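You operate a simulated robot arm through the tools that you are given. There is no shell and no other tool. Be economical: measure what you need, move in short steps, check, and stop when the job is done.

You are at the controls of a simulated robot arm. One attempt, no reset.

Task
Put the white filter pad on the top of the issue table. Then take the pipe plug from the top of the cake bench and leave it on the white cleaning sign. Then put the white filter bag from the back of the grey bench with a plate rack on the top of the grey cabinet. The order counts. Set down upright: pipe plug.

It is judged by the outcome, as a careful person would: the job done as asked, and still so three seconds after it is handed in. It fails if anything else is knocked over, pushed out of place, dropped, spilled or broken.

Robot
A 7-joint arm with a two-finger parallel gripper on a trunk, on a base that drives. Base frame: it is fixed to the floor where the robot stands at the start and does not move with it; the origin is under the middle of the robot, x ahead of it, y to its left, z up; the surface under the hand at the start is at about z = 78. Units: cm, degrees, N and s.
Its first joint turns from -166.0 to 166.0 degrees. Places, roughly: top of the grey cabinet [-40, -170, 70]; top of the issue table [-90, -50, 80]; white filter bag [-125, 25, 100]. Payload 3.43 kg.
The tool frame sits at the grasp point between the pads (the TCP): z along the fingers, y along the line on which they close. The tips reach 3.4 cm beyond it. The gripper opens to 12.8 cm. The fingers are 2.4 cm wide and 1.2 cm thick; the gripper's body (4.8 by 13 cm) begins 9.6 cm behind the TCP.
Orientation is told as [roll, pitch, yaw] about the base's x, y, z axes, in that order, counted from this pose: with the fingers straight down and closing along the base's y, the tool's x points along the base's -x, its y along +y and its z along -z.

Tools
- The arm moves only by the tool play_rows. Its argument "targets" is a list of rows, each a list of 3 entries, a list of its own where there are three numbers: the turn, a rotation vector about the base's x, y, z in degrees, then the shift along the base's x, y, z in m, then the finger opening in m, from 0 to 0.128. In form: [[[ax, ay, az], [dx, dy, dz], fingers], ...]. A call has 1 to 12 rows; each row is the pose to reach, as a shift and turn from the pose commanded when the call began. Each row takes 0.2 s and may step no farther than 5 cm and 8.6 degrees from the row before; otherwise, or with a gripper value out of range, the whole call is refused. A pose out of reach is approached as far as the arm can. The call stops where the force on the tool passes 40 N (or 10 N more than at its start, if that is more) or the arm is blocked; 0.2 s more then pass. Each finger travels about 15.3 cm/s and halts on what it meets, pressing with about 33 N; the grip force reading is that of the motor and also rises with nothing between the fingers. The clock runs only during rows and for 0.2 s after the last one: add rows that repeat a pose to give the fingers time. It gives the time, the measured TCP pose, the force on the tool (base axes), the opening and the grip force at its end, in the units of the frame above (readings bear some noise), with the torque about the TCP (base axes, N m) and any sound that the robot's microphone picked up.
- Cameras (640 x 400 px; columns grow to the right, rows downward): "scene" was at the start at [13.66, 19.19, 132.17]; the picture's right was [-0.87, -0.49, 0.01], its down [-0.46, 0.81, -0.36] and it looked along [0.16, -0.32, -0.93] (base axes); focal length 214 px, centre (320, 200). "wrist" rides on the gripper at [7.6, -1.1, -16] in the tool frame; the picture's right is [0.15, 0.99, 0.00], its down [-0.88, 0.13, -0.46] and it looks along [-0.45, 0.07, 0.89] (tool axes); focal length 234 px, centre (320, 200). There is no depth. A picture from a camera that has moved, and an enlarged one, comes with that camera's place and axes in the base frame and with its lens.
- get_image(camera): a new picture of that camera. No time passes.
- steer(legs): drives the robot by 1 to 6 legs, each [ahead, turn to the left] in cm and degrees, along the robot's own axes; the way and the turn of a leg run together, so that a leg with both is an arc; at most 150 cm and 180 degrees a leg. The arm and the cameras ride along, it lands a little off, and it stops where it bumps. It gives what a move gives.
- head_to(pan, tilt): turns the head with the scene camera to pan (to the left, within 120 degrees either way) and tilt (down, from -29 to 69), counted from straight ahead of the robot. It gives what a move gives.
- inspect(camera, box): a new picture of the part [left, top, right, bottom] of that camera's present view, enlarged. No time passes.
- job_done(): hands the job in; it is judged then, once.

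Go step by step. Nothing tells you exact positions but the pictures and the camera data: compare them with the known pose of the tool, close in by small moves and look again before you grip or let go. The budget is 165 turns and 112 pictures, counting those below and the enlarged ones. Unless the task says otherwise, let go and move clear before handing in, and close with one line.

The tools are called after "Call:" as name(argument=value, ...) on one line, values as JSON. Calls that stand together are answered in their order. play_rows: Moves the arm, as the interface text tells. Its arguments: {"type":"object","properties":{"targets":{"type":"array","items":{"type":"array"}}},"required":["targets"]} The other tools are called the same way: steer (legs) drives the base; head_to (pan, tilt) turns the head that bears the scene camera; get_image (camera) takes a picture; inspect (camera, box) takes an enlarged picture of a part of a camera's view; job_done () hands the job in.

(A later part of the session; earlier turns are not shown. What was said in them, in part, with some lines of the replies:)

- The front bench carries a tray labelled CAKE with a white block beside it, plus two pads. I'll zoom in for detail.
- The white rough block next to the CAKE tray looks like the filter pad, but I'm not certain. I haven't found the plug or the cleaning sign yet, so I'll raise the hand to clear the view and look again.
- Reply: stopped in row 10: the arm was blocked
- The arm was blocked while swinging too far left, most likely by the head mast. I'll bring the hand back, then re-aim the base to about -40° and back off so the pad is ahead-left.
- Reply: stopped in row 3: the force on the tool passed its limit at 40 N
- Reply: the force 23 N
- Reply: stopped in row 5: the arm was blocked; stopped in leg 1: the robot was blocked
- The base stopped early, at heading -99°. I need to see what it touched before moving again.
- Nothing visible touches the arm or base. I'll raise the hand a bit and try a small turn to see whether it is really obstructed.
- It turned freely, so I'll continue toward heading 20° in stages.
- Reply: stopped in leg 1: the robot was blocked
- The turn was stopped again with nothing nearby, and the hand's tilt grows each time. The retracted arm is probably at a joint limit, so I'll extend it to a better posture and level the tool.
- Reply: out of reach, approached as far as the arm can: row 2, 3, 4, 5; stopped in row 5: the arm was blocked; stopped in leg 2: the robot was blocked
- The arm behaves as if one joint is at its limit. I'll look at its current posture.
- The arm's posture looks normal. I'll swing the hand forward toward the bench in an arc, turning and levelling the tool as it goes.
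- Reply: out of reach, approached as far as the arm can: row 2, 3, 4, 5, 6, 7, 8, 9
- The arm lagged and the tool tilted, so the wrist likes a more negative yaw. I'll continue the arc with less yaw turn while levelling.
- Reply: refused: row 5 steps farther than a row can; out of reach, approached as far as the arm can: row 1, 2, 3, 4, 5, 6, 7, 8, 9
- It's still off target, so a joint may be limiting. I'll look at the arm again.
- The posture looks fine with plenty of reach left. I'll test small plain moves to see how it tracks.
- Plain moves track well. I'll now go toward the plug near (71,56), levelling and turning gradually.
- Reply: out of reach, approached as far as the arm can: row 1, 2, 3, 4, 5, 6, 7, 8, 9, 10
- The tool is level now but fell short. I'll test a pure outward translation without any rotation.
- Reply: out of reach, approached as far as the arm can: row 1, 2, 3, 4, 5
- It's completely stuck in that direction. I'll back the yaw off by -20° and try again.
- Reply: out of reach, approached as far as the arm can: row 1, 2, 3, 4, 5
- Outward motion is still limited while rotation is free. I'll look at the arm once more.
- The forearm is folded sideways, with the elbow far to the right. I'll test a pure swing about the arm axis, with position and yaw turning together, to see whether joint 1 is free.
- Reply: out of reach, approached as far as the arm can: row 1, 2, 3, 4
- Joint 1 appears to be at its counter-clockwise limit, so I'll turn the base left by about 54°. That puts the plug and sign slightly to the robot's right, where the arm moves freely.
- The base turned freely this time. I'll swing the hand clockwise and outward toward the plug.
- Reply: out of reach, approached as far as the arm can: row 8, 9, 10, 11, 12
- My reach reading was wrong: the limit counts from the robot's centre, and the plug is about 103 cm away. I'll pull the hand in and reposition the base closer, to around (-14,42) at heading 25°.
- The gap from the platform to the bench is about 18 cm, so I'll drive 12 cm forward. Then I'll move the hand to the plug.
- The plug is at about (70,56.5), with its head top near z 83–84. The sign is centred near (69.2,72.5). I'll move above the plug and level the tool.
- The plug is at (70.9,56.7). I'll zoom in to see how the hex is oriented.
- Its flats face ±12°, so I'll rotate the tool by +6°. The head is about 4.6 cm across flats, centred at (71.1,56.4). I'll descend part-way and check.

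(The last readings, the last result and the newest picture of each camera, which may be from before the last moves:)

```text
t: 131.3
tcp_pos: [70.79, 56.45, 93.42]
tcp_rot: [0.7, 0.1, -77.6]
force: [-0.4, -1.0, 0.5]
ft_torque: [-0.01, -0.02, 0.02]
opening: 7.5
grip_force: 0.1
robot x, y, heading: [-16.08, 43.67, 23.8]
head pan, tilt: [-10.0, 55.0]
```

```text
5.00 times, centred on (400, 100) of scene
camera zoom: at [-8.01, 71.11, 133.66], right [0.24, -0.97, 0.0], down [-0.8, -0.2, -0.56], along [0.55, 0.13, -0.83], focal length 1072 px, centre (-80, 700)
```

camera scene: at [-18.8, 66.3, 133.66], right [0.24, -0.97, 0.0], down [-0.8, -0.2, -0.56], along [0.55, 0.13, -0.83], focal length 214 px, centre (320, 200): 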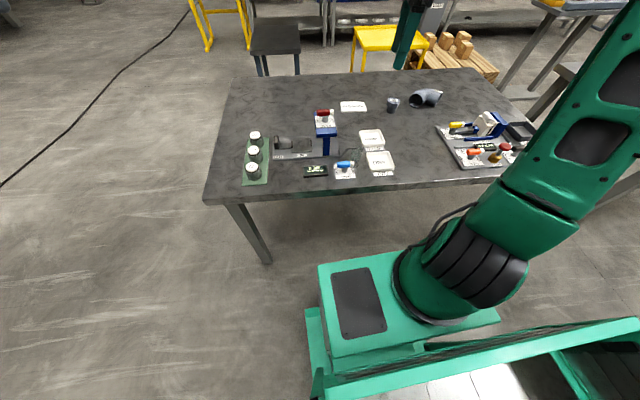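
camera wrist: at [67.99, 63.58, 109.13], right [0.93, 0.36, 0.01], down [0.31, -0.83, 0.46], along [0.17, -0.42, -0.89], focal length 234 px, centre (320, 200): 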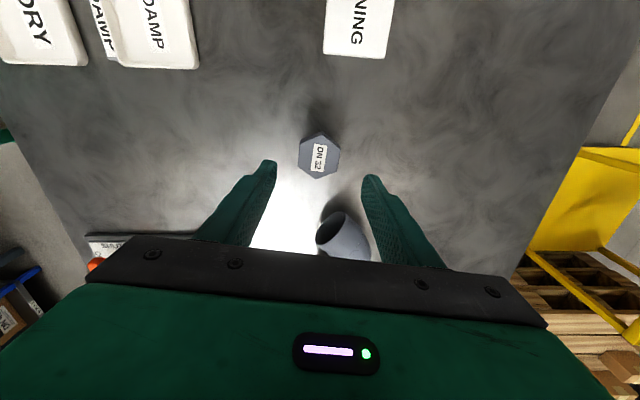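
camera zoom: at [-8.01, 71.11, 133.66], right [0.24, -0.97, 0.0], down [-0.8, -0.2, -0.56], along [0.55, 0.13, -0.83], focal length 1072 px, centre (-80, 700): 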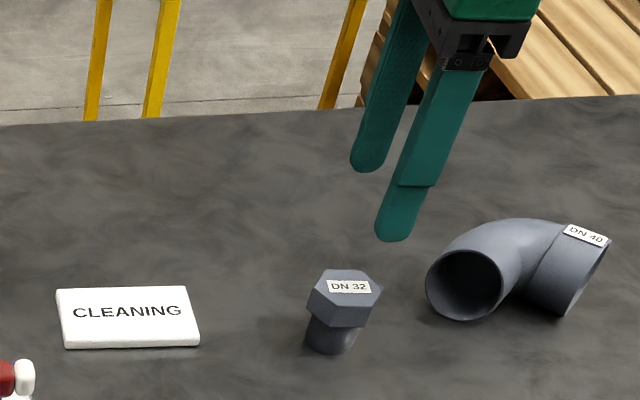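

The TCP is lined up over the plug. I'll descend to z 82 and grip the hex head.

Call:
play_rows(targets=[[[0, 0, 0], [0, 0.001, -0.04], 0.075], [[0, 0, 0], [0, 0.001, -0.08], 0.075], [[0, 0, 0], [0, 0.001, -0.105], 0.075], [[0, 0, 0], [0, 0.001, -0.113], 0.075], [[0, 0, 0], [0, 0.001, -0.113], 0.03], [[0, 0, 0], [0, 0.001, -0.113], 0.03], [[0, 0, 0], [0, 0.001, -0.113], 0.03]])

Call:
inspect(camera="scene", box=[340, 60, 460, 140])

```text
t: 132.9
tcp_pos: [70.77, 56.45, 81.94]
tcp_rot: [0.7, 0.1, -77.5]
force: [-0.5, 0.3, 0.2]
ft_torque: [-0.05, 0.0, 0.02]
opening: 4.78
grip_force: 32.8
robot x, y, heading: [-15.86, 43.1, 23.7]
head pan, tilt: [-10.0, 55.0]
```

```text
5.00 times, centred on (400, 100) of scene
camera zoom: at [-7.96, 71.11, 133.66], right [0.24, -0.97, 0.0], down [-0.8, -0.2, -0.56], along [0.55, 0.13, -0.83], focal length 1072 px, centre (-80, 700)
```

zoom: 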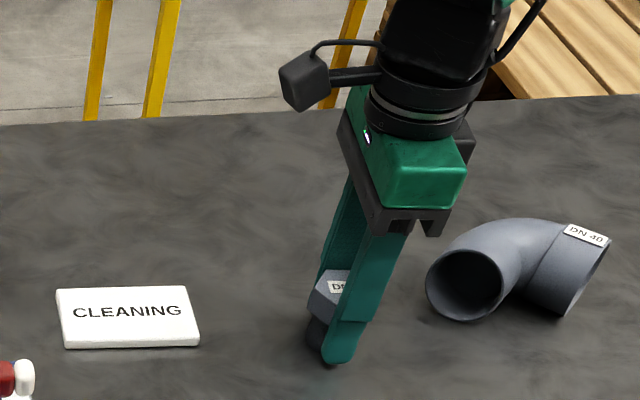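

The plug is gripped at 4.78 cm. I'll lift it, carry it over the sign and look.

Call:
play_rows(targets=[[[0, 0, 0], [0, 0, 0.03], 0.03], [[0, 0, 0], [0, 0, 0.07], 0.03], [[0, 0, 0], [-0.004, 0.04, 0.08], 0.03], [[0, 0, 0], [-0.008, 0.08, 0.08], 0.03], [[0, 0, 0], [-0.012, 0.12, 0.08], 0.03], [[0, 0, 0], [-0.016, 0.16, 0.08], 0.03], [[0, 0, 0], [-0.016, 0.16, 0.05], 0.03]])

Call:
get_image(camera="wrist")

Call:
inspect(camera="scene", box=[300, 50, 420, 130])

```text
t: 134.5
tcp_pos: [69.04, 72.59, 87.02]
tcp_rot: [0.5, 0.1, -77.6]
force: [-0.4, -0.7, -0.9]
ft_torque: [0.0, 0.02, 0.03]
opening: 4.75
grip_force: 32.8
robot x, y, heading: [-16.08, 43.76, 23.6]
head pan, tilt: [-10.0, 55.0]
```

```text
40 pictures are left
camera wrist: at [66.16, 79.67, 102.89], right [0.93, 0.36, 0.01], down [0.31, -0.83, 0.46], along [0.17, -0.42, -0.89], focal length 234 px, centre (320, 200)
```

wrist: 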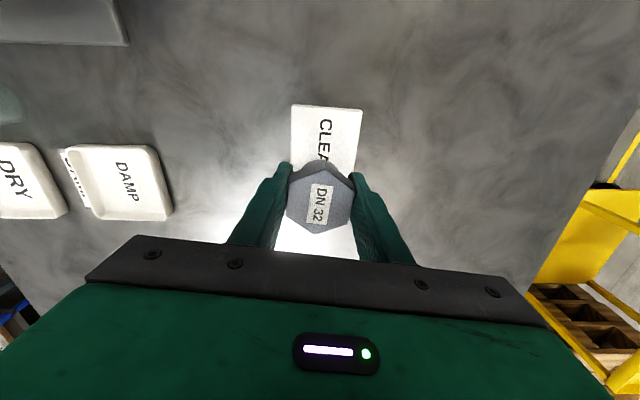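

```text
5.00 times, centred on (360, 90) of scene
camera zoom: at [-7.99, 71.1, 133.66], right [0.24, -0.97, 0.0], down [-0.8, -0.2, -0.56], along [0.55, 0.13, -0.83], focal length 1072 px, centre (120, 750)
```

zoom: 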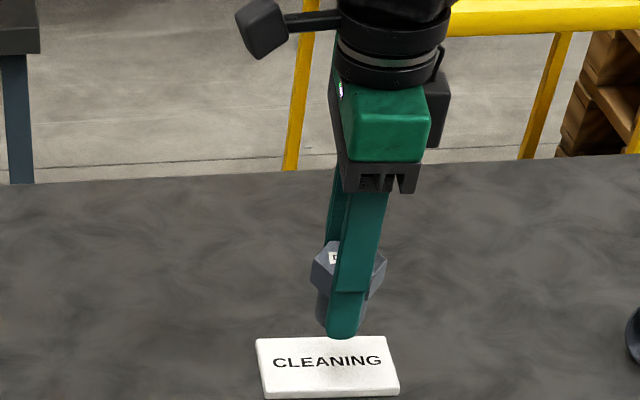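

The plug is right above the sign's centre at (68.7,72.3). I'll lower it gently onto the sign.

Call:
play_rows(targets=[[[0, 0, 0], [-0.003, -0.003, -0.012], 0.03], [[0, 0, 0], [-0.003, -0.003, -0.024], 0.03], [[0, 0, 0], [-0.003, -0.003, -0.032], 0.03], [[0, 0, 0], [-0.003, -0.003, -0.036], 0.03], [[0, 0, 0], [-0.003, -0.003, -0.038], 0.03]])

Call:
inspect(camera="scene", box=[320, 80, 400, 140])

```text
t: 135.7
tcp_pos: [68.85, 72.11, 83.07]
tcp_rot: [0.6, 0.1, -77.5]
force: [-0.1, -0.1, -0.8]
ft_torque: [0.0, -0.01, 0.01]
opening: 4.77
grip_force: 33.2
robot x, y, heading: [-15.76, 43.7, 23.8]
head pan, tilt: [-10.0, 55.0]
```

```text
6.67 times, centred on (360, 110) of scene
camera zoom: at [-7.96, 71.11, 133.66], right [0.24, -0.97, 0.0], down [-0.8, -0.2, -0.56], along [0.55, 0.13, -0.83], focal length 1430 px, centre (53, 800)
```

zoom: 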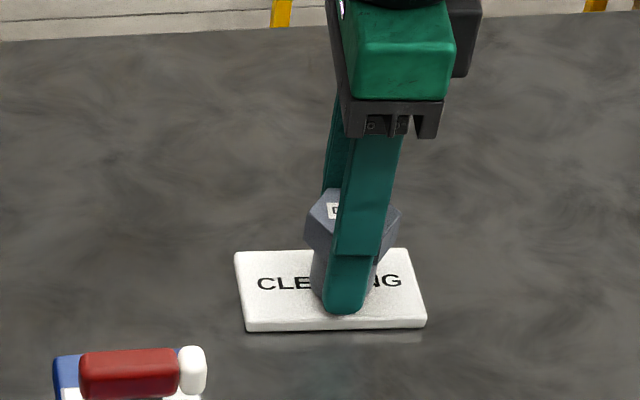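

Call:
play_rows(targets=[[[0, 0, 0], [0, 0, -0.0015], 0.03], [[0, 0, 0], [0, 0, -0.003], 0.03], [[0, 0, 0], [0, 0, -0.003], 0.03]])

```text
t: 136.5
tcp_pos: [69.03, 72.15, 82.93]
tcp_rot: [0.6, 0.1, -77.6]
force: [0.0, -0.6, 0.5]
ft_torque: [-0.03, 0.01, 0.01]
opening: 4.73
grip_force: 33.2
robot x, y, heading: [-15.6, 43.43, 23.6]
head pan, tilt: [-10.0, 55.0]
```

Call:
play_rows(targets=[[[0, 0, 0], [0, 0, -0.0015], 0.03], [[0, 0, 0], [0, 0, -0.003], 0.03], [[0, 0, 0], [0, 0, -0.003], 0.03]])

```text
t: 137.3
tcp_pos: [68.85, 72.18, 82.68]
tcp_rot: [0.7, 0.1, -77.5]
force: [0.8, 1.7, 24.2]
ft_torque: [0.02, 0.1, -0.01]
opening: 4.77
grip_force: 33.0
robot x, y, heading: [-15.75, 43.65, 23.6]
head pan, tilt: [-10.0, 55.0]
```

Contact at 24 N, so the plug sits on the sign. I'll ease up 1–2 mm, release and rise clear.

Call:
play_rows(targets=[[[0, 0, 0], [0, 0, 0.002], 0.03], [[0, 0, 0], [0, 0, 0.002], 0.055], [[0, 0, 0], [0, 0, 0.002], 0.075], [[0, 0, 0], [0, 0, 0.002], 0.075], [[0, 0, 0], [0, 0, 0.03], 0.075], [[0, 0, 0], [0, 0, 0.07], 0.075], [[0, 0, 0], [0, 0, 0.12], 0.075], [[0, 0, 0], [0, 0, 0.17], 0.075], [[0, 0, 0], [0, 0, 0.22], 0.075]])

Call:
inspect(camera="scene", box=[320, 60, 440, 140])

```text
t: 139.3
tcp_pos: [69.02, 72.2, 104.88]
tcp_rot: [0.7, 0.1, -77.5]
force: [1.2, -0.4, -0.6]
ft_torque: [0.09, 0.07, -0.03]
opening: 7.5
grip_force: 0.0
robot x, y, heading: [-15.33, 43.73, 24.0]
head pan, tilt: [-10.0, 55.0]
```

```text
5.00 times, centred on (380, 100) of scene
camera zoom: at [-7.93, 71.09, 133.66], right [0.24, -0.97, 0.0], down [-0.8, -0.2, -0.56], along [0.55, 0.13, -0.83], focal length 1072 px, centre (20, 700)
```

zoom: 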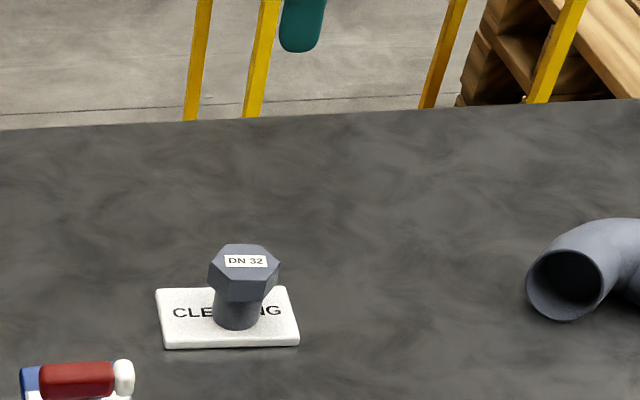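

The plug stands upright on the sign. Next is the bag, so I'll raise and pull in the hand, back off 20 cm and turn clockwise toward the rack bench.

Call:
play_rows(targets=[[[0, 0, 0], [-0.035, -0.012, 0.03], 0.075], [[0, 0, 0], [-0.07, -0.024, 0.06], 0.075], [[0, 0, 0], [-0.1, -0.033, 0.09], 0.075], [[0, 0, 0], [-0.115, -0.038, 0.12], 0.075]])

Call:
steer(legs=[[-20, 0], [0, -72], [0, -72]])

Call:
head_to(pan=-60, tilt=35)

Call:
get_image(camera="scene")

```text
t: 140.3
tcp_pos: [57.92, 68.44, 115.7]
tcp_rot: [0.6, 0.1, -77.4]
force: [0.1, 1.0, 0.0]
ft_torque: [-0.01, 0.02, 0.02]
opening: 7.5
grip_force: 0.1
out of reach, approached as far as the arm can: row 4
robot x, y, heading: [-15.72, 43.48, 24.2]
head pan, tilt: [-10.0, 55.0]
```

```text
t: 149.1
tcp_pos: [-81.26, -26.63, 115.75]
tcp_rot: [0.6, 0.0, 136.6]
force: [-0.2, -0.1, -1.5]
ft_torque: [0.01, 0.03, -0.02]
opening: 7.5
grip_force: 0.1
robot x, y, heading: [-30.99, 33.23, -121.8]
head pan, tilt: [-10.0, 55.0]
```

```text
t: 150.3
tcp_pos: [-80.76, -25.57, 116.84]
tcp_rot: [1.3, 0.0, 136.6]
force: [-0.1, 0.4, 0.7]
ft_torque: [0.0, 0.02, 0.0]
opening: 7.49
grip_force: 0.0
robot x, y, heading: [-30.87, 33.62, -122.0]
head pan, tilt: [-60.0, 35.0]
```

```text
36 pictures are left
camera scene: at [-25.2, 11.71, 136.52], right [0.03, 1.0, 0.01], down [0.58, -0.01, -0.81], along [-0.81, 0.03, -0.58], focal length 214 px, centre (320, 200)
```

scene: 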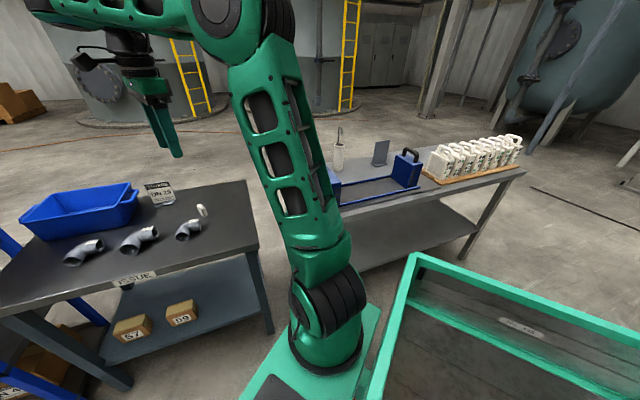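

The bag is visible behind the press at about (-122,24). I'll zoom in on it.

Call:
inspect(camera="scene", box=[300, 110, 460, 220])

```text
3.64 times, centred on (380, 165) of scene
camera zoom: at [-25.2, 11.71, 136.52], right [0.03, 1.0, 0.01], down [0.58, -0.01, -0.81], along [-0.81, 0.03, -0.58], focal length 780 px, centre (102, 327)
```

zoom: 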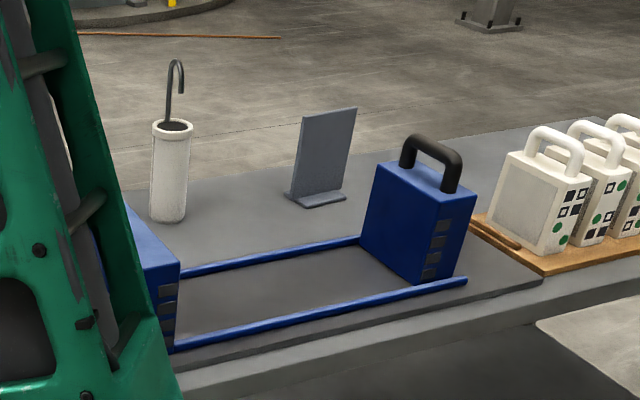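

The bag is about 5.5 cm wide and 13 cm tall, with a hook rising to about z 107, and stands near (-124,24.5). I'll turn 38° right, then creep forward toward the bench.

Call:
steer(legs=[[0, -38], [9, 0]])

Call:
head_to(pan=5, tilt=35)

Call:
get_image(camera="scene")

Call:
get_image(camera="wrist")

```text
t: 153.4
tcp_pos: [-114.85, 14.49, 116.87]
tcp_rot: [1.2, 0.1, 98.6]
force: [-0.4, -0.2, -0.2]
ft_torque: [0.01, 0.04, 0.0]
opening: 7.5
grip_force: 0.0
robot x, y, heading: [-39.54, 29.33, -159.6]
head pan, tilt: [-60.0, 35.0]
```

```text
t: 154.8
tcp_pos: [-113.75, 14.77, 118.01]
tcp_rot: [2.0, 0.3, 98.7]
force: [-0.2, -0.4, -0.2]
ft_torque: [0.02, 0.02, -0.02]
opening: 7.49
grip_force: 0.1
robot x, y, heading: [-39.46, 29.51, -160.3]
head pan, tilt: [5.0, 35.0]
```

```text
34 pictures are left
camera scene: at [-49.18, -0.14, 136.46], right [-0.42, 0.91, 0.0], down [0.53, 0.25, -0.81], along [-0.74, -0.34, -0.58], focal length 214 px, centre (320, 200)
```

scene: 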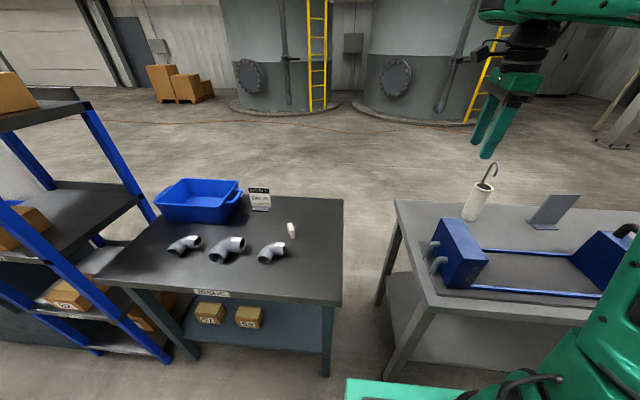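

```text
33 pictures are left
camera wrist: at [-110.86, 7.64, 133.78], right [-0.96, -0.29, 0.03], down [-0.25, 0.85, 0.46], along [-0.16, 0.43, -0.89], focal length 234 px, centre (320, 200)
```

wrist: 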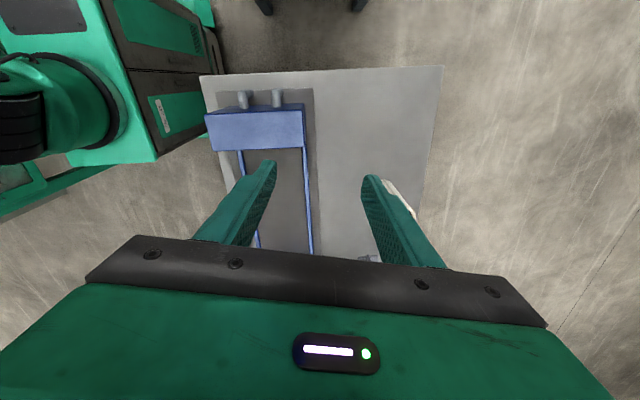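

Triangulating gives the bag base at (-123.8,24.5), z about 86. I'll move the hand near it, staying high above the hook, and look down.

Call:
play_rows(targets=[[[0, 0, 0], [-0.025, 0.01, 0], 0.1], [[0, 0, 0], [-0.05, 0.025, 0], 0.1], [[0, 0, 0], [-0.075, 0.045, 0], 0.1], [[0, 0, 0], [-0.1, 0.065, 0], 0.1]])

Call:
get_image(camera="wrist")

Call:
inspect(camera="scene", box=[400, 60, 600, 240])

```text
t: 155.8
tcp_pos: [-117.66, 17.63, 116.5]
tcp_rot: [2.1, 0.0, 98.6]
force: [0.8, 0.1, -0.3]
ft_torque: [0.04, -0.04, 0.01]
opening: 10.02
grip_force: 0.0
out of reach, approached as far as the arm can: row 1, 2, 3, 4
robot x, y, heading: [-39.3, 29.29, -160.3]
head pan, tilt: [5.0, 35.0]
```

```text
32 pictures are left
camera wrist: at [-114.91, 10.38, 132.35], right [-0.96, -0.29, 0.04], down [-0.24, 0.85, 0.46], along [-0.16, 0.43, -0.89], focal length 234 px, centre (320, 200)
```

wrist: 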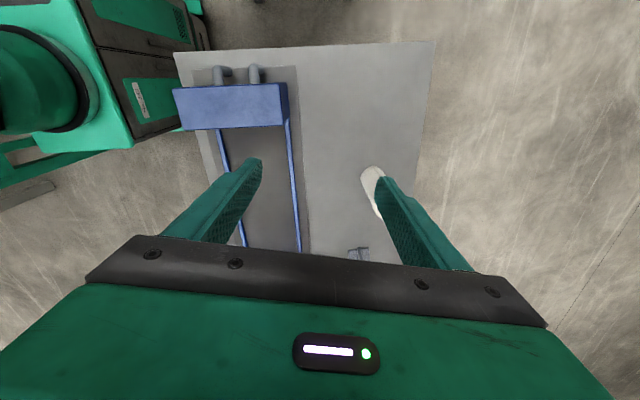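

```text
2.22 times, centred on (500, 150) of scene
camera zoom: at [-49.18, -0.15, 136.46], right [-0.42, 0.91, 0.0], down [0.53, 0.25, -0.81], along [-0.73, -0.34, -0.58], focal length 477 px, centre (-80, 311)
```

zoom: 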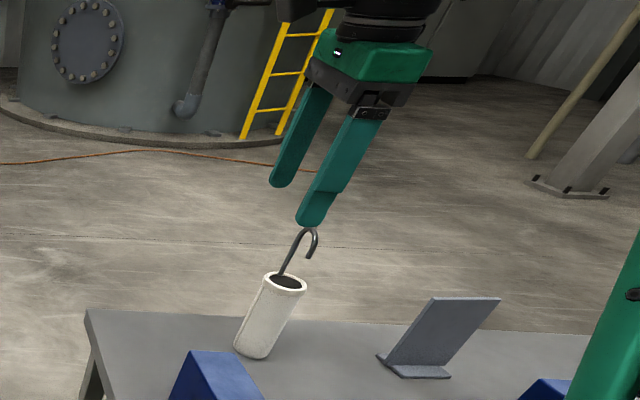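

Combining both cameras, the bag is nearer (-128,24), with its rim at z about 98 and the hook to about 107. I'll lower the hand on the -y side of it, then slide it in with the fingers either side of bag and hook.

Call:
play_rows(targets=[[[0, -0.5, 0], [-0.025, -0.025, -0.025], 0.11], [[0.1, -1, 0], [-0.05, -0.05, -0.05], 0.11], [[0.2, -1.5, 0], [-0.075, -0.07, -0.08], 0.11], [[0.3, -2.1, 0], [-0.09, -0.08, -0.115], 0.11], [[0.3, -2.1, 0], [-0.1, -0.085, -0.15], 0.11]])

Call:
get_image(camera="wrist")

Call:
inspect(camera="scene", box=[400, 60, 600, 240])

```text
t: 157.0
tcp_pos: [-127.8, 8.88, 101.61]
tcp_rot: [-0.1, 0.3, 98.7]
force: [1.0, -0.3, 0.6]
ft_torque: [0.02, 0.06, 0.03]
opening: 10.99
grip_force: 0.0
robot x, y, heading: [-39.1, 29.22, -160.0]
head pan, tilt: [5.0, 35.0]
```

```text
30 pictures are left
camera wrist: at [-125.49, 1.72, 117.38], right [-0.96, -0.29, 0.0], down [-0.26, 0.85, 0.45], along [-0.13, 0.43, -0.89], focal length 234 px, centre (320, 200)
```

wrist: 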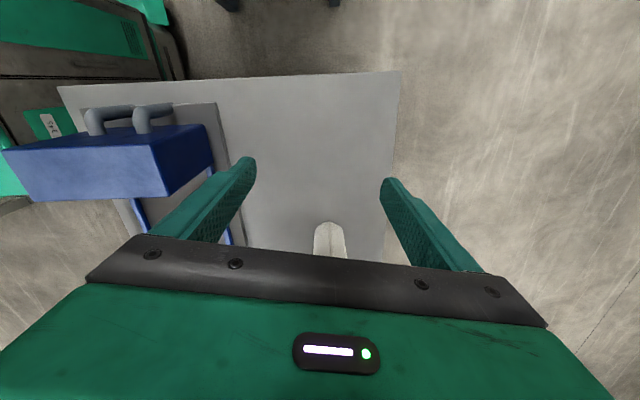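

```text
2.22 times, centred on (500, 150) of scene
camera zoom: at [-49.14, -0.15, 136.46], right [-0.42, 0.91, 0.0], down [0.53, 0.25, -0.81], along [-0.74, -0.34, -0.58], focal length 477 px, centre (-80, 311)
```

zoom: 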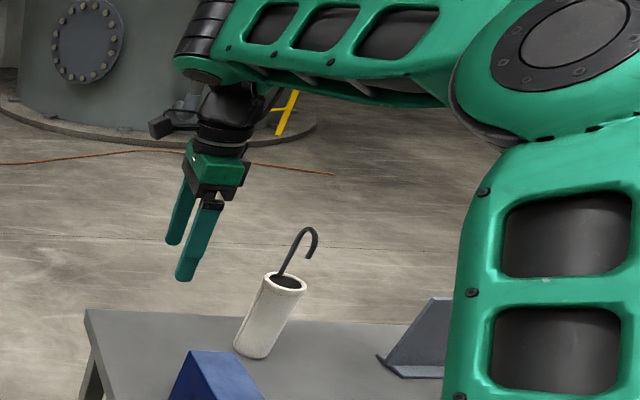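

Reconciling both views puts the bag at about (-134,26.8), base z 80.5, rim 95.7 and hook top about 104.4. That's about 95 cm from my centre, so I'll inch 6 cm forward and look again.

Call:
steer(legs=[[6, 0]])

Call:
get_image(camera="wrist")

Call:
inspect(camera="scene", box=[400, 60, 600, 240])

```text
t: 157.9
tcp_pos: [-133.39, 6.9, 101.59]
tcp_rot: [-0.2, 0.3, 98.5]
force: [0.6, -0.1, -0.6]
ft_torque: [-0.01, -0.01, -0.03]
opening: 11.01
grip_force: 0.0
robot x, y, heading: [-45.04, 27.34, -159.8]
head pan, tilt: [5.0, 35.0]
```

```text
28 pictures are left
camera wrist: at [-131.26, -0.32, 117.35], right [-0.96, -0.29, 0.0], down [-0.26, 0.85, 0.45], along [-0.13, 0.43, -0.89], focal length 234 px, centre (320, 200)
```

wrist: 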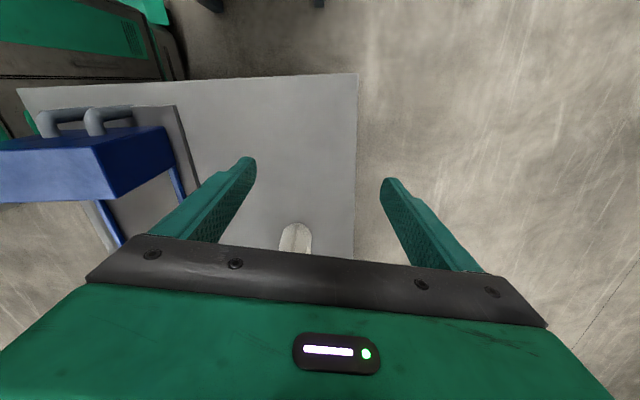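

```text
2.22 times, centred on (500, 150) of scene
camera zoom: at [-54.9, -2.23, 136.46], right [-0.42, 0.91, 0.0], down [0.53, 0.25, -0.81], along [-0.73, -0.34, -0.58], focal length 477 px, centre (-80, 311)
```

zoom: 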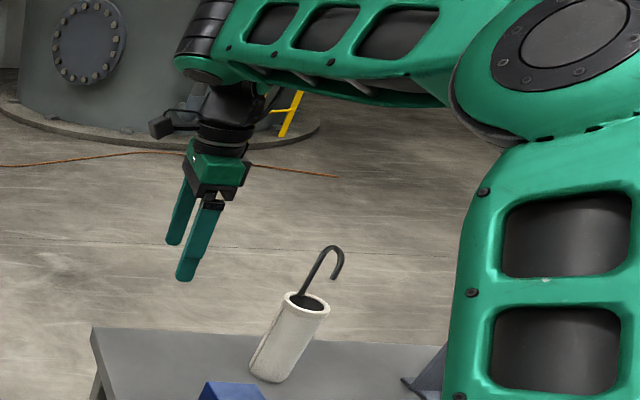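

Both views agree now, with the bag centre at (-134.1,26.3), rim about 95 and hook top about 104.4. I'll drop to z 96.4 and slide most of the way in, then check.

Call:
play_rows(targets=[[[0, 0, 0], [0, 0, -0.03], 0.11], [[0, 0, 0], [0, 0, -0.052], 0.11], [[0, 0, 0], [-0.002, 0.04, -0.052], 0.11], [[0, 0, 0], [-0.004, 0.08, -0.052], 0.11], [[0, 0, 0], [-0.006, 0.12, -0.052], 0.11]])

Call:
inspect(camera="scene", box=[440, 100, 580, 240])

Call:
get_image(camera="wrist")

```text
t: 159.1
tcp_pos: [-133.16, 19.27, 97.54]
tcp_rot: [0.5, 0.1, 98.7]
force: [-0.5, -0.2, -0.1]
ft_torque: [0.05, 0.01, 0.03]
opening: 11.02
grip_force: 0.1
robot x, y, heading: [-44.89, 27.33, -160.2]
head pan, tilt: [5.0, 35.0]
```

```text
2.86 times, centred on (510, 170) of scene
camera zoom: at [-54.91, -2.25, 136.45], right [-0.42, 0.91, 0.0], down [0.53, 0.25, -0.81], along [-0.73, -0.34, -0.58], focal length 613 px, centre (-223, 286)
```

zoom: 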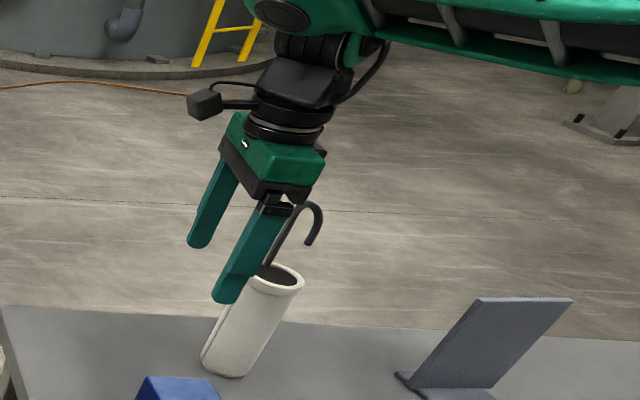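

```text
25 pictures are left
camera wrist: at [-130.7, 12.05, 113.38], right [-0.96, -0.29, 0.01], down [-0.26, 0.85, 0.45], along [-0.14, 0.43, -0.89], focal length 234 px, centre (320, 200)
```

wrist: 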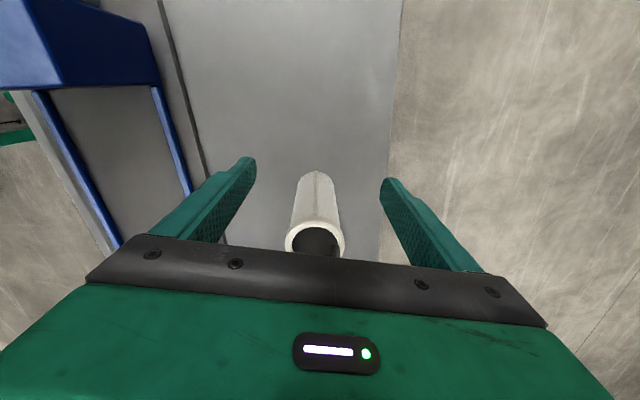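

The bag and hook are entering cleanly between the fingers, with the centre 6.3 cm ahead. I'll slide the rest at this height, then lower a little in small steps.

Call:
play_rows(targets=[[[0, 0, 0], [-0.007, 0.03, 0], 0.11], [[0, 0, 0], [-0.0145, 0.062, 0], 0.11], [[0, 0, 0], [-0.0145, 0.062, -0.004], 0.11], [[0, 0, 0], [-0.0145, 0.062, -0.008], 0.11], [[0, 0, 0], [-0.0145, 0.062, -0.012], 0.11]])

Call:
get_image(camera="wrist")

Call:
inspect(camera="scene", box=[460, 120, 580, 240])

```text
t: 160.3
tcp_pos: [-134.47, 25.48, 96.32]
tcp_rot: [0.5, 0.2, 98.7]
force: [0.5, 0.3, 0.4]
ft_torque: [-0.02, -0.02, -0.01]
opening: 10.98
grip_force: 0.0
robot x, y, heading: [-44.9, 27.55, -160.1]
head pan, tilt: [5.0, 35.0]
```

```text
24 pictures are left
camera wrist: at [-132.07, 18.26, 112.1], right [-0.96, -0.29, 0.01], down [-0.26, 0.85, 0.45], along [-0.14, 0.43, -0.89], focal length 234 px, centre (320, 200)
```

wrist: 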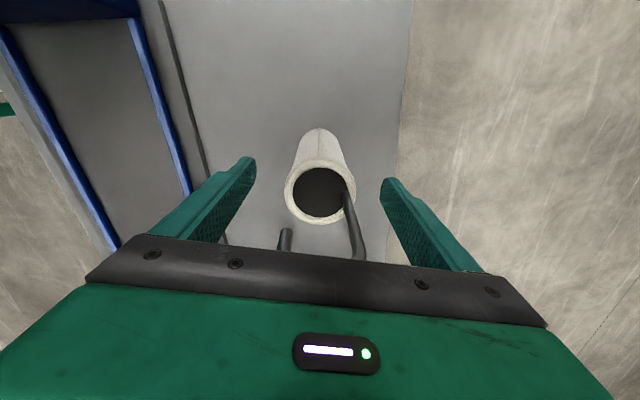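

```text
3.33 times, centred on (520, 180) of scene
camera zoom: at [-54.89, -2.22, 136.46], right [-0.42, 0.91, 0.0], down [0.53, 0.25, -0.81], along [-0.73, -0.34, -0.58], focal length 715 px, centre (-347, 267)
```

zoom: 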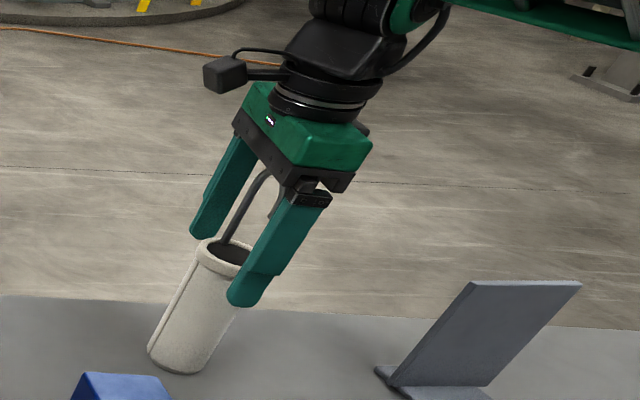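

It's centred, with the hook safely between the fingers. I'll lower 0.7 cm more and close on the bag.

Call:
play_rows(targets=[[[0, 0, 0], [0, 0.002, -0.004], 0.11], [[0, 0, 0], [0, 0.002, -0.007], 0.11], [[0, 0, 0], [0, 0.002, -0.007], 0.08], [[0, 0, 0], [0, 0.002, -0.007], 0.05], [[0, 0, 0], [0, 0.002, -0.007], 0.04], [[0, 0, 0], [0, 0.002, -0.007], 0.04], [[0, 0, 0], [0, 0.002, -0.007], 0.04]])

Call:
get_image(camera="wrist")

```text
t: 161.9
tcp_pos: [-134.41, 25.65, 95.6]
tcp_rot: [0.4, 0.2, 98.7]
force: [0.0, -1.1, 0.5]
ft_torque: [-0.04, -0.05, -0.02]
opening: 5.83
grip_force: 33.0
robot x, y, heading: [-45.15, 27.36, -159.7]
head pan, tilt: [5.0, 35.0]
```

```text
22 pictures are left
camera wrist: at [-132.06, 18.49, 111.41], right [-0.96, -0.29, 0.01], down [-0.26, 0.85, 0.45], along [-0.14, 0.43, -0.89], focal length 234 px, centre (320, 200)
```

wrist: 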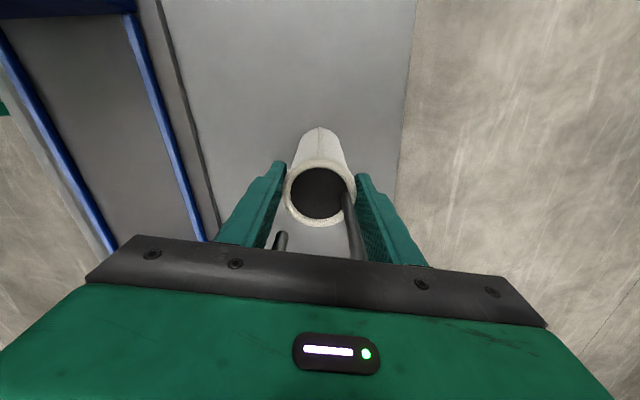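

The bag is gripped at 5.83 cm. I'll lift it 10 cm and check, then reverse the base to bring it off the bench.

Call:
play_rows(targets=[[[0, 0, 0], [0, 0, 0.02], 0.04], [[0, 0, 0], [0, 0, 0.045], 0.04], [[0, 0, 0], [0, 0, 0.07], 0.04], [[0, 0, 0], [0, 0, 0.095], 0.04], [[0, 0, 0], [0, 0, 0.11], 0.04]])

Call:
get_image(camera="scene")

```text
t: 163.1
tcp_pos: [-134.53, 25.63, 106.78]
tcp_rot: [0.7, 0.2, 98.7]
force: [0.2, 0.9, -1.6]
ft_torque: [-0.06, 0.0, 0.01]
opening: 5.81
grip_force: 32.6
robot x, y, heading: [-45.16, 27.05, -160.3]
head pan, tilt: [5.0, 35.0]
```

```text
21 pictures are left
camera scene: at [-54.9, -2.2, 136.46], right [-0.42, 0.91, 0.0], down [0.53, 0.25, -0.81], along [-0.73, -0.34, -0.58], focal length 214 px, centre (320, 200)
```

scene: 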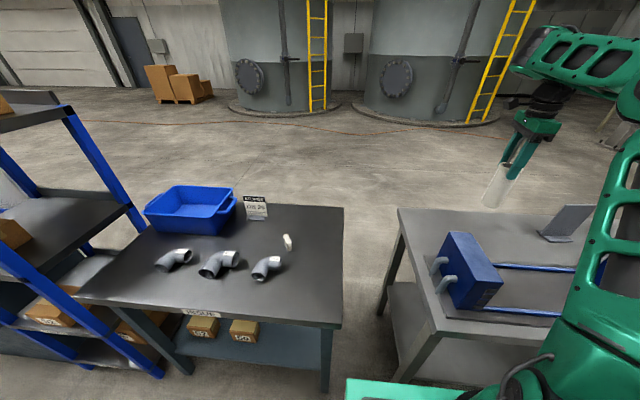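

The bag is lifted, hanging straight. I'll reverse 25 cm, raise and pull the hand in, then turn left toward the aisle.

Call:
steer(legs=[[-25, 0]])

Call:
play_rows(targets=[[[0, 0, 0], [0.035, 0, 0.02], 0.04], [[0, 0, 0], [0.07, 0, 0.04], 0.04], [[0, 0, 0], [0.105, 0, 0.06], 0.04], [[0, 0, 0], [0.11, 0, 0.07], 0.04]])

Call:
steer(legs=[[0, 45], [0, 40]])

Call:
head_to(pan=0, tilt=30)

Call:
get_image(camera="scene")

```text
t: 165.0
tcp_pos: [-110.9, 34.44, 106.66]
tcp_rot: [0.6, 0.2, 98.6]
force: [0.4, -0.3, -1.1]
ft_torque: [-0.01, -0.01, -0.01]
opening: 5.82
grip_force: 33.0
robot x, y, heading: [-21.58, 35.68, -160.2]
head pan, tilt: [5.0, 35.0]
```

```text
t: 166.0
tcp_pos: [-98.89, 34.85, 115.06]
tcp_rot: [1.0, 0.3, 98.6]
force: [0.4, -0.2, -1.3]
ft_torque: [-0.02, -0.01, -0.03]
opening: 5.82
grip_force: 32.9
robot x, y, heading: [-20.99, 36.19, -160.0]
head pan, tilt: [5.0, 35.0]
```

```text
t: 170.9
tcp_pos: [-26.1, -39.44, 117.31]
tcp_rot: [2.4, 0.1, -175.3]
force: [0.6, -1.0, -2.6]
ft_torque: [0.16, -0.01, 0.04]
opening: 5.79
grip_force: 32.6
robot x, y, heading: [-23.78, 34.76, -74.1]
head pan, tilt: [5.0, 35.0]
stopped in leg 2: the robot was blocked; the commanded pose is now the measured one
```

```text
t: 171.6
tcp_pos: [-26.02, -39.51, 117.25]
tcp_rot: [2.4, 0.2, -175.3]
force: [-0.2, 0.4, -0.8]
ft_torque: [0.0, -0.02, -0.01]
opening: 5.81
grip_force: 32.8
robot x, y, heading: [-23.59, 35.03, -74.4]
head pan, tilt: [0.0, 30.0]
```

```text
20 pictures are left
camera scene: at [4.67, 22.05, 137.23], right [-0.96, -0.27, 0.0], down [-0.14, 0.49, -0.86], along [0.23, -0.83, -0.51], focal length 214 px, centre (320, 200)
```

scene: 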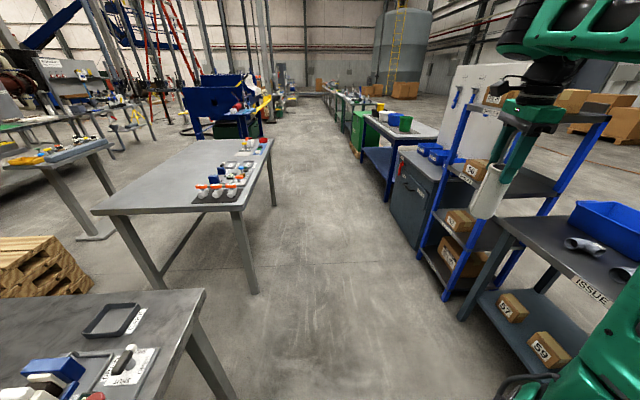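

The aisle ahead is clear. The cabinet's front line runs from about (-42,-130) to (-18,-201), so I'll drive down the aisle to about (40,-139).

Call:
steer(legs=[[0, 4.4], [100, 0], [85, 0]])

Call:
head_to(pan=-75, tilt=40)

Call:
get_image(camera="scene")

```text
t: 181.4
tcp_pos: [41.33, -210.94, 117.19]
tcp_rot: [2.4, 0.3, -171.5]
force: [0.8, 0.1, -1.2]
ft_torque: [0.03, -0.02, -0.02]
opening: 5.83
grip_force: 33.0
robot x, y, heading: [38.81, -136.74, -70.2]
head pan, tilt: [0.0, 30.0]
```

```text
t: 182.9
tcp_pos: [40.79, -209.72, 118.42]
tcp_rot: [2.9, 0.3, -171.5]
force: [0.1, -0.9, -1.5]
ft_torque: [-0.01, 0.03, -0.01]
opening: 5.84
grip_force: 33.3
robot x, y, heading: [38.96, -136.78, -70.4]
head pan, tilt: [-75.0, 40.0]
```

```text
19 pictures are left
camera scene: at [57.8, -143.79, 135.8], right [-0.57, 0.82, 0.01], down [0.53, 0.38, -0.76], along [-0.63, -0.43, -0.65], focal length 214 px, centre (320, 200)
```

scene: 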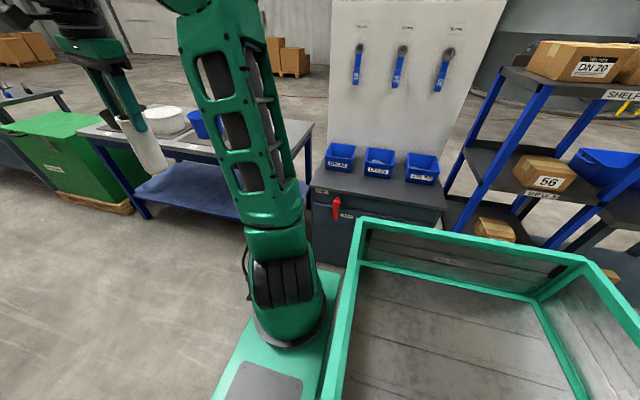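

The cabinet top's front edge runs (-12,-196) to (-35,-138), with an 18 cm free strip in front of the bins. My target is about (-32,-170), so I'll turn right about 70°.

Call:
steer(legs=[[0, -69]])

Call:
head_to(pan=-5, tilt=42)

Call:
get_image(camera="scene")

Call:
get_image(camera="wrist")

```text
t: 186.6
tcp_pos: [-28.53, -166.45, 118.38]
tcp_rot: [2.9, 0.2, 120.7]
force: [0.6, 0.5, -1.3]
ft_torque: [0.03, -0.02, 0.0]
opening: 5.82
grip_force: 33.5
robot x, y, heading: [39.7, -137.93, -138.1]
head pan, tilt: [-75.0, 40.0]
```

```text
t: 188.0
tcp_pos: [-27.57, -165.58, 119.47]
tcp_rot: [3.5, 0.3, 120.7]
force: [0.1, -0.6, -1.9]
ft_torque: [0.01, 0.02, 0.01]
opening: 5.81
grip_force: 33.2
robot x, y, heading: [39.56, -138.42, -138.1]
head pan, tilt: [-5.0, 42.0]
```

```text
18 pictures are left
camera scene: at [40.83, -167.86, 135.42], right [-0.6, 0.8, 0.0], down [0.54, 0.41, -0.73], along [-0.59, -0.44, -0.68], focal length 214 px, centre (320, 200)
```

scene: 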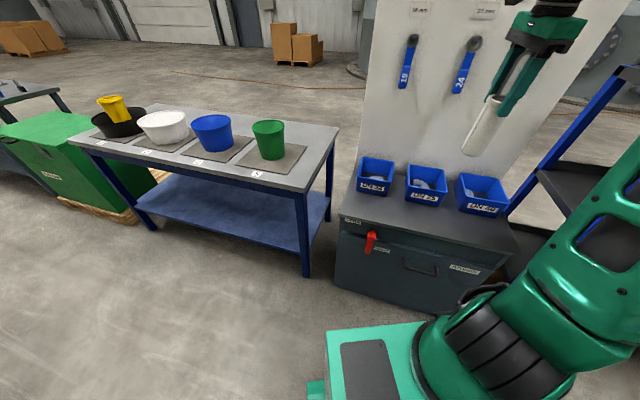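

```text
17 pictures are left
camera wrist: at [-21.92, -170.97, 135.25], right [-0.77, -0.63, 0.06], down [-0.54, 0.71, 0.46], along [-0.33, 0.32, -0.89], focal length 234 px, centre (320, 200)
```

wrist: 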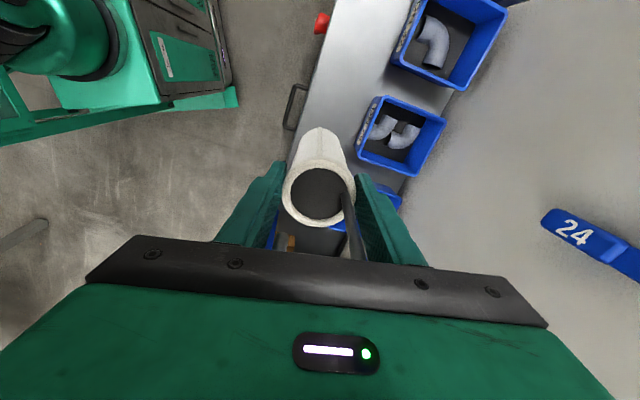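

The cabinet top is at z about 68.5 and the free strip's centre is near (-32.5,-170). I'll move above it, level the tool and lower to about z 92.

Call:
play_rows(targets=[[[0.3, -0.5, 0], [-0.01, -0.01, -0.03], 0.04], [[0.6, -1, 0], [-0.02, -0.02, -0.065], 0.04], [[0.9, -1.5, 0], [-0.03, -0.03, -0.1], 0.04], [[1.2, -2, 0], [-0.04, -0.04, -0.14], 0.04], [[1.5, -2.5, 0], [-0.05, -0.045, -0.185], 0.04], [[1.8, -3, 0], [-0.05, -0.045, -0.23], 0.04], [[1.8, -3, 0], [-0.05, -0.045, -0.27], 0.04]])

Call:
get_image(camera="wrist")

Call:
inspect(camera="scene", box=[330, 90, 530, 290])

```text
t: 189.6
tcp_pos: [-32.32, -170.01, 92.16]
tcp_rot: [0.2, 0.4, 120.7]
force: [0.3, 0.6, -1.2]
ft_torque: [-0.02, 0.01, -0.01]
opening: 5.82
grip_force: 33.3
robot x, y, heading: [39.35, -138.11, -138.4]
head pan, tilt: [-5.0, 42.0]
```

```text
16 pictures are left
camera wrist: at [-27.56, -175.77, 107.99], right [-0.78, -0.63, 0.0], down [-0.56, 0.69, 0.45], along [-0.29, 0.35, -0.89], focal length 234 px, centre (320, 200)
```

wrist: 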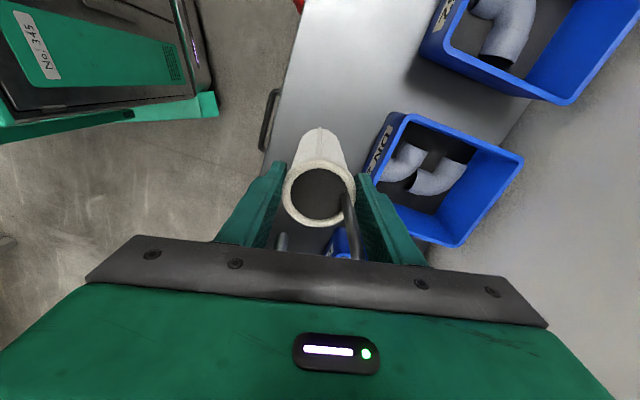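

```text
2.00 times, centred on (430, 190) of scene
camera zoom: at [40.86, -167.86, 135.42], right [-0.6, 0.8, 0.0], down [0.54, 0.41, -0.73], along [-0.59, -0.44, -0.68], focal length 429 px, centre (100, 220)
```

zoom: 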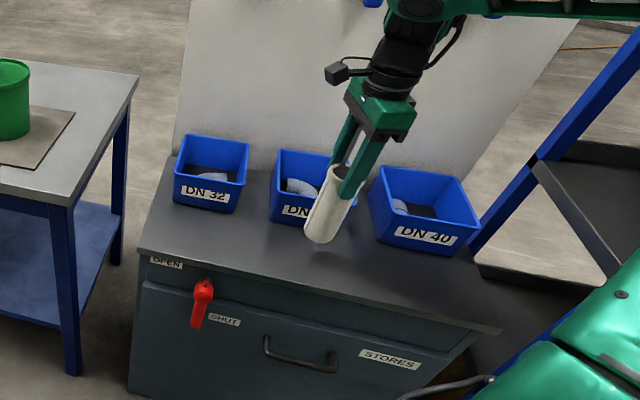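

The bag hangs over the free strip, with about 7 cm to the front edge and 6.5 cm to the bins. I'll shift 0.5 cm from the bins and lower gradually.

Call:
play_rows(targets=[[[0, 0, 0], [0.004, 0.003, -0.03], 0.04], [[0, 0, 0], [0.004, 0.003, -0.055], 0.04], [[0, 0, 0], [0.004, 0.003, -0.065], 0.04], [[0, 0, 0], [0.004, 0.003, -0.072], 0.04], [[0, 0, 0], [0.004, 0.003, -0.076], 0.04]])

Call:
inspect(camera="scene", box=[380, 110, 520, 250])

```text
t: 190.9
tcp_pos: [-31.28, -168.99, 85.64]
tcp_rot: [0.8, 0.4, 120.7]
force: [-1.4, -0.5, -2.8]
ft_torque: [0.12, -0.1, 0.01]
opening: 5.84
grip_force: 32.8
robot x, y, heading: [39.63, -138.23, -138.4]
head pan, tilt: [-5.0, 42.0]
stopped in row 5: the force on the tool passed its limit at 43 N (the readings are from after the stop); the commanded pose is now the measured one
```

```text
2.86 times, centred on (450, 180) of scene
camera zoom: at [40.73, -167.93, 135.4], right [-0.6, 0.8, 0.0], down [0.54, 0.41, -0.73], along [-0.59, -0.44, -0.68], focal length 613 px, centre (-51, 257)
```

zoom: 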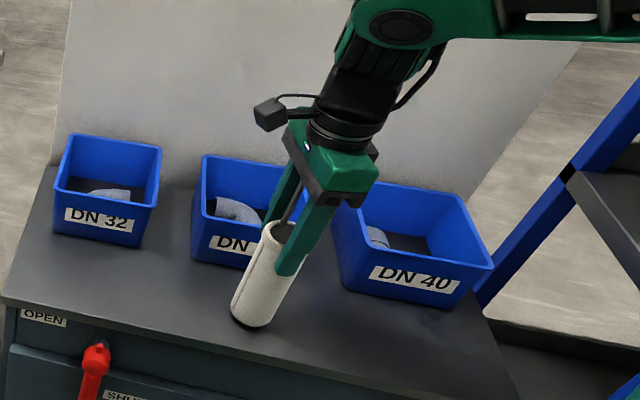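

It touched the cabinet top at about z 84.7 and rebounded about 1 cm. I'll lower slowly until light contact.

Call:
play_rows(targets=[[[0, 0, 0], [0, 0, -0.003], 0.04], [[0, 0, 0], [0, 0, -0.005], 0.04], [[0, 0, 0], [0, 0, -0.007], 0.04], [[0, 0, 0], [0, 0, -0.007], 0.04]])

```text
t: 191.9
tcp_pos: [-31.14, -169.1, 85.08]
tcp_rot: [1.0, 0.5, 120.9]
force: [0.5, -0.2, -2.4]
ft_torque: [0.01, -0.01, 0.0]
opening: 5.8
grip_force: 33.3
robot x, y, heading: [39.54, -138.18, -138.0]
head pan, tilt: [-5.0, 42.0]
```

Call:
play_rows(targets=[[[0, 0, 0], [0, 0, -0.002], 0.04], [[0, 0, 0], [0, 0, -0.004], 0.04], [[0, 0, 0], [0, 0, -0.004], 0.04]])

Call:
get_image(camera="wrist")

```text
t: 192.7
tcp_pos: [-30.48, -168.49, 85.62]
tcp_rot: [1.8, 0.4, 120.8]
force: [-1.6, -1.0, -3.0]
ft_torque: [0.12, -0.11, 0.0]
opening: 5.82
grip_force: 33.5
robot x, y, heading: [39.73, -138.29, -138.1]
head pan, tilt: [-5.0, 42.0]
stopped in row 3: the force on the tool passed its limit at 42 N (the readings are from after the stop); the commanded pose is now the measured one
```

```text
13 pictures are left
camera wrist: at [-25.33, -173.99, 101.4], right [-0.77, -0.63, 0.03], down [-0.55, 0.7, 0.45], along [-0.31, 0.33, -0.89], focal length 234 px, centre (320, 200)
```

wrist: 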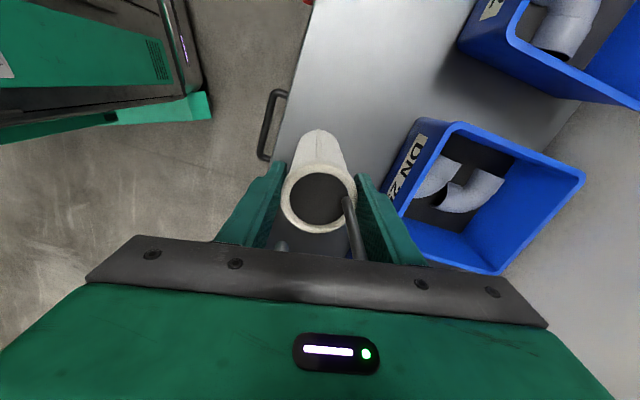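

The contact height is about TCP 84.9. I'll shift 2 cm inward from the edge and level the tool, then settle just above contact.

Call:
play_rows(targets=[[[0.4, -0.7, 0], [-0.01, -0.003, 0.005], 0.04], [[0.9, -1.5, 0], [-0.02, -0.007, 0.005], 0.04], [[0.9, -1.5, 0], [-0.02, -0.007, 0], 0.04], [[0.9, -1.5, 0], [-0.02, -0.007, -0.004], 0.04], [[0.9, -1.5, 0], [-0.02, -0.007, -0.006], 0.04], [[0.9, -1.5, 0], [-0.02, -0.007, -0.006], 0.04]])

Call:
inspect(camera="scene", box=[380, 110, 520, 250])

Call:
get_image(camera="wrist")

```text
t: 194.1
tcp_pos: [-32.5, -169.09, 85.0]
tcp_rot: [0.1, 0.5, 120.8]
force: [0.4, 0.4, -1.2]
ft_torque: [0.0, 0.02, 0.02]
opening: 5.79
grip_force: 32.8
robot x, y, heading: [39.25, -137.87, -137.9]
head pan, tilt: [-5.0, 42.0]
```

```text
2.86 times, centred on (450, 180) of scene
camera zoom: at [40.83, -167.87, 135.42], right [-0.6, 0.8, 0.0], down [0.54, 0.41, -0.73], along [-0.59, -0.44, -0.68], focal length 613 px, centre (-51, 257)
```

zoom: 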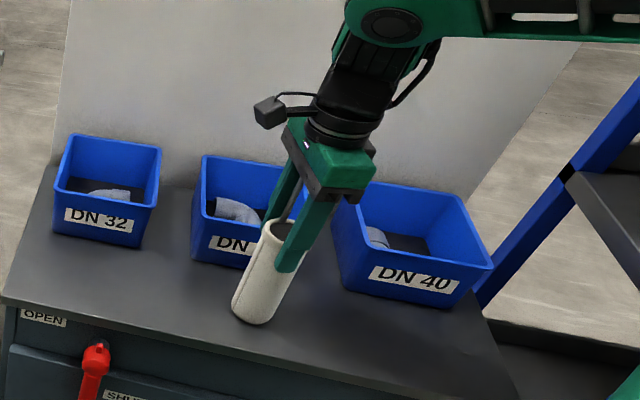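

```text
11 pictures are left
camera wrist: at [-27.75, -174.96, 100.9], right [-0.78, -0.63, 0.0], down [-0.56, 0.69, 0.45], along [-0.29, 0.35, -0.89], focal length 234 px, centre (320, 200)
```

wrist: 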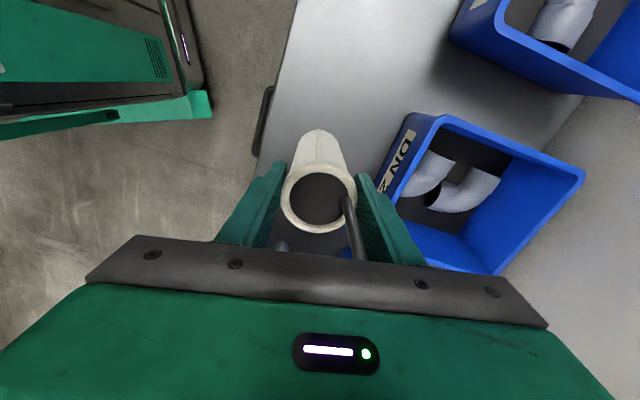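

It is level, inward and about 1 mm above the surface. I'll lower 1 mm more and open slowly to release.

Call:
play_rows(targets=[[[0, 0, 0], [0, 0, -0.001], 0.04], [[0, 0, 0], [0, 0, -0.001], 0.06], [[0, 0, 0], [0, 0, -0.001], 0.066], [[0, 0, 0], [0, 0, -0.001], 0.074], [[0, 0, 0], [0, 0, -0.001], 0.074]])

Call:
get_image(camera="wrist")

```text
t: 195.3
tcp_pos: [-32.46, -169.12, 84.97]
tcp_rot: [0.0, 0.4, 120.8]
force: [0.6, -0.1, 0.4]
ft_torque: [0.01, -0.01, 0.02]
opening: 7.4
grip_force: 0.0
robot x, y, heading: [39.71, -137.87, -138.4]
head pan, tilt: [-5.0, 42.0]
```

```text
10 pictures are left
camera wrist: at [-27.73, -174.93, 100.79], right [-0.78, -0.63, 0.0], down [-0.56, 0.69, 0.45], along [-0.29, 0.35, -0.89], focal length 234 px, centre (320, 200)
```

wrist: 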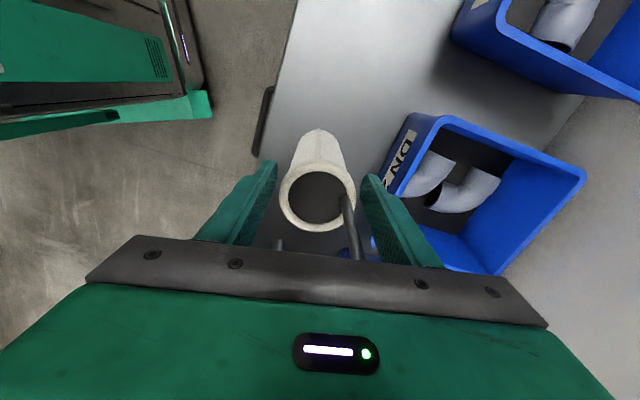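

The bag stands free between the open fingers. I'll rise straight up past the hook.

Call:
play_rows(targets=[[[0, 0, 0], [0, 0, 0.015], 0.076], [[0, 0, 0], [0, 0, 0.035], 0.076], [[0, 0, 0], [0, 0, 0.065], 0.076], [[0, 0, 0], [0, 0, 0.1], 0.076], [[0, 0, 0], [0, 0, 0.14], 0.076], [[0, 0, 0], [0, 0, 0.18], 0.076], [[0, 0, 0], [0, 0, 0.22], 0.076], [[0, 0, 0], [0, 0, 0.25], 0.076]])

Call:
inspect(camera="scene", box=[340, 60, 540, 260])

Call:
get_image(camera="wrist")

```text
t: 197.1
tcp_pos: [-32.63, -168.94, 110.18]
tcp_rot: [0.1, 0.4, 120.8]
force: [-0.2, 0.5, 1.1]
ft_torque: [-0.04, 0.01, -0.01]
opening: 7.6
grip_force: 0.0
robot x, y, heading: [39.43, -138.09, -138.2]
head pan, tilt: [-5.0, 42.0]
```

```text
2.00 times, centred on (440, 160) of scene
camera zoom: at [40.82, -167.84, 135.42], right [-0.6, 0.8, 0.0], down [0.54, 0.41, -0.73], along [-0.59, -0.44, -0.68], focal length 429 px, centre (80, 280)
```

zoom: 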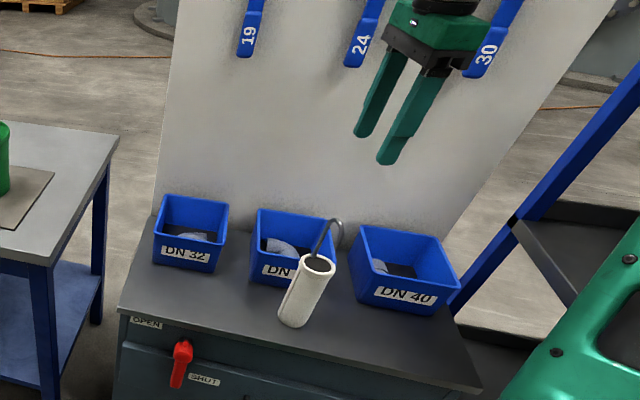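

```text
8 pictures are left
camera wrist: at [-27.9, -174.85, 126.05], right [-0.78, -0.63, 0.0], down [-0.56, 0.69, 0.45], along [-0.28, 0.35, -0.89], focal length 234 px, centre (320, 200)
```

wrist: 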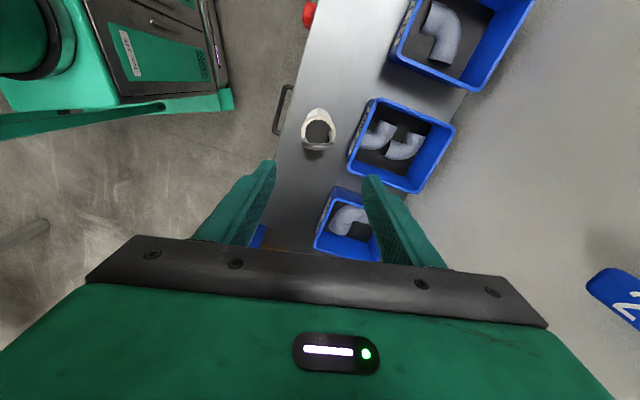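

The bag stands upright on the cabinet top, and the hand is clear. The pad and plug were both seen in place earlier, so I'll hand in.

Call:
job_done()

```text
The job is handed in.
```

The filter pad is on the issue table, the pipe plug stands upright on the cleaning sign, and the filter bag is on the grey cabinet, done in that order.
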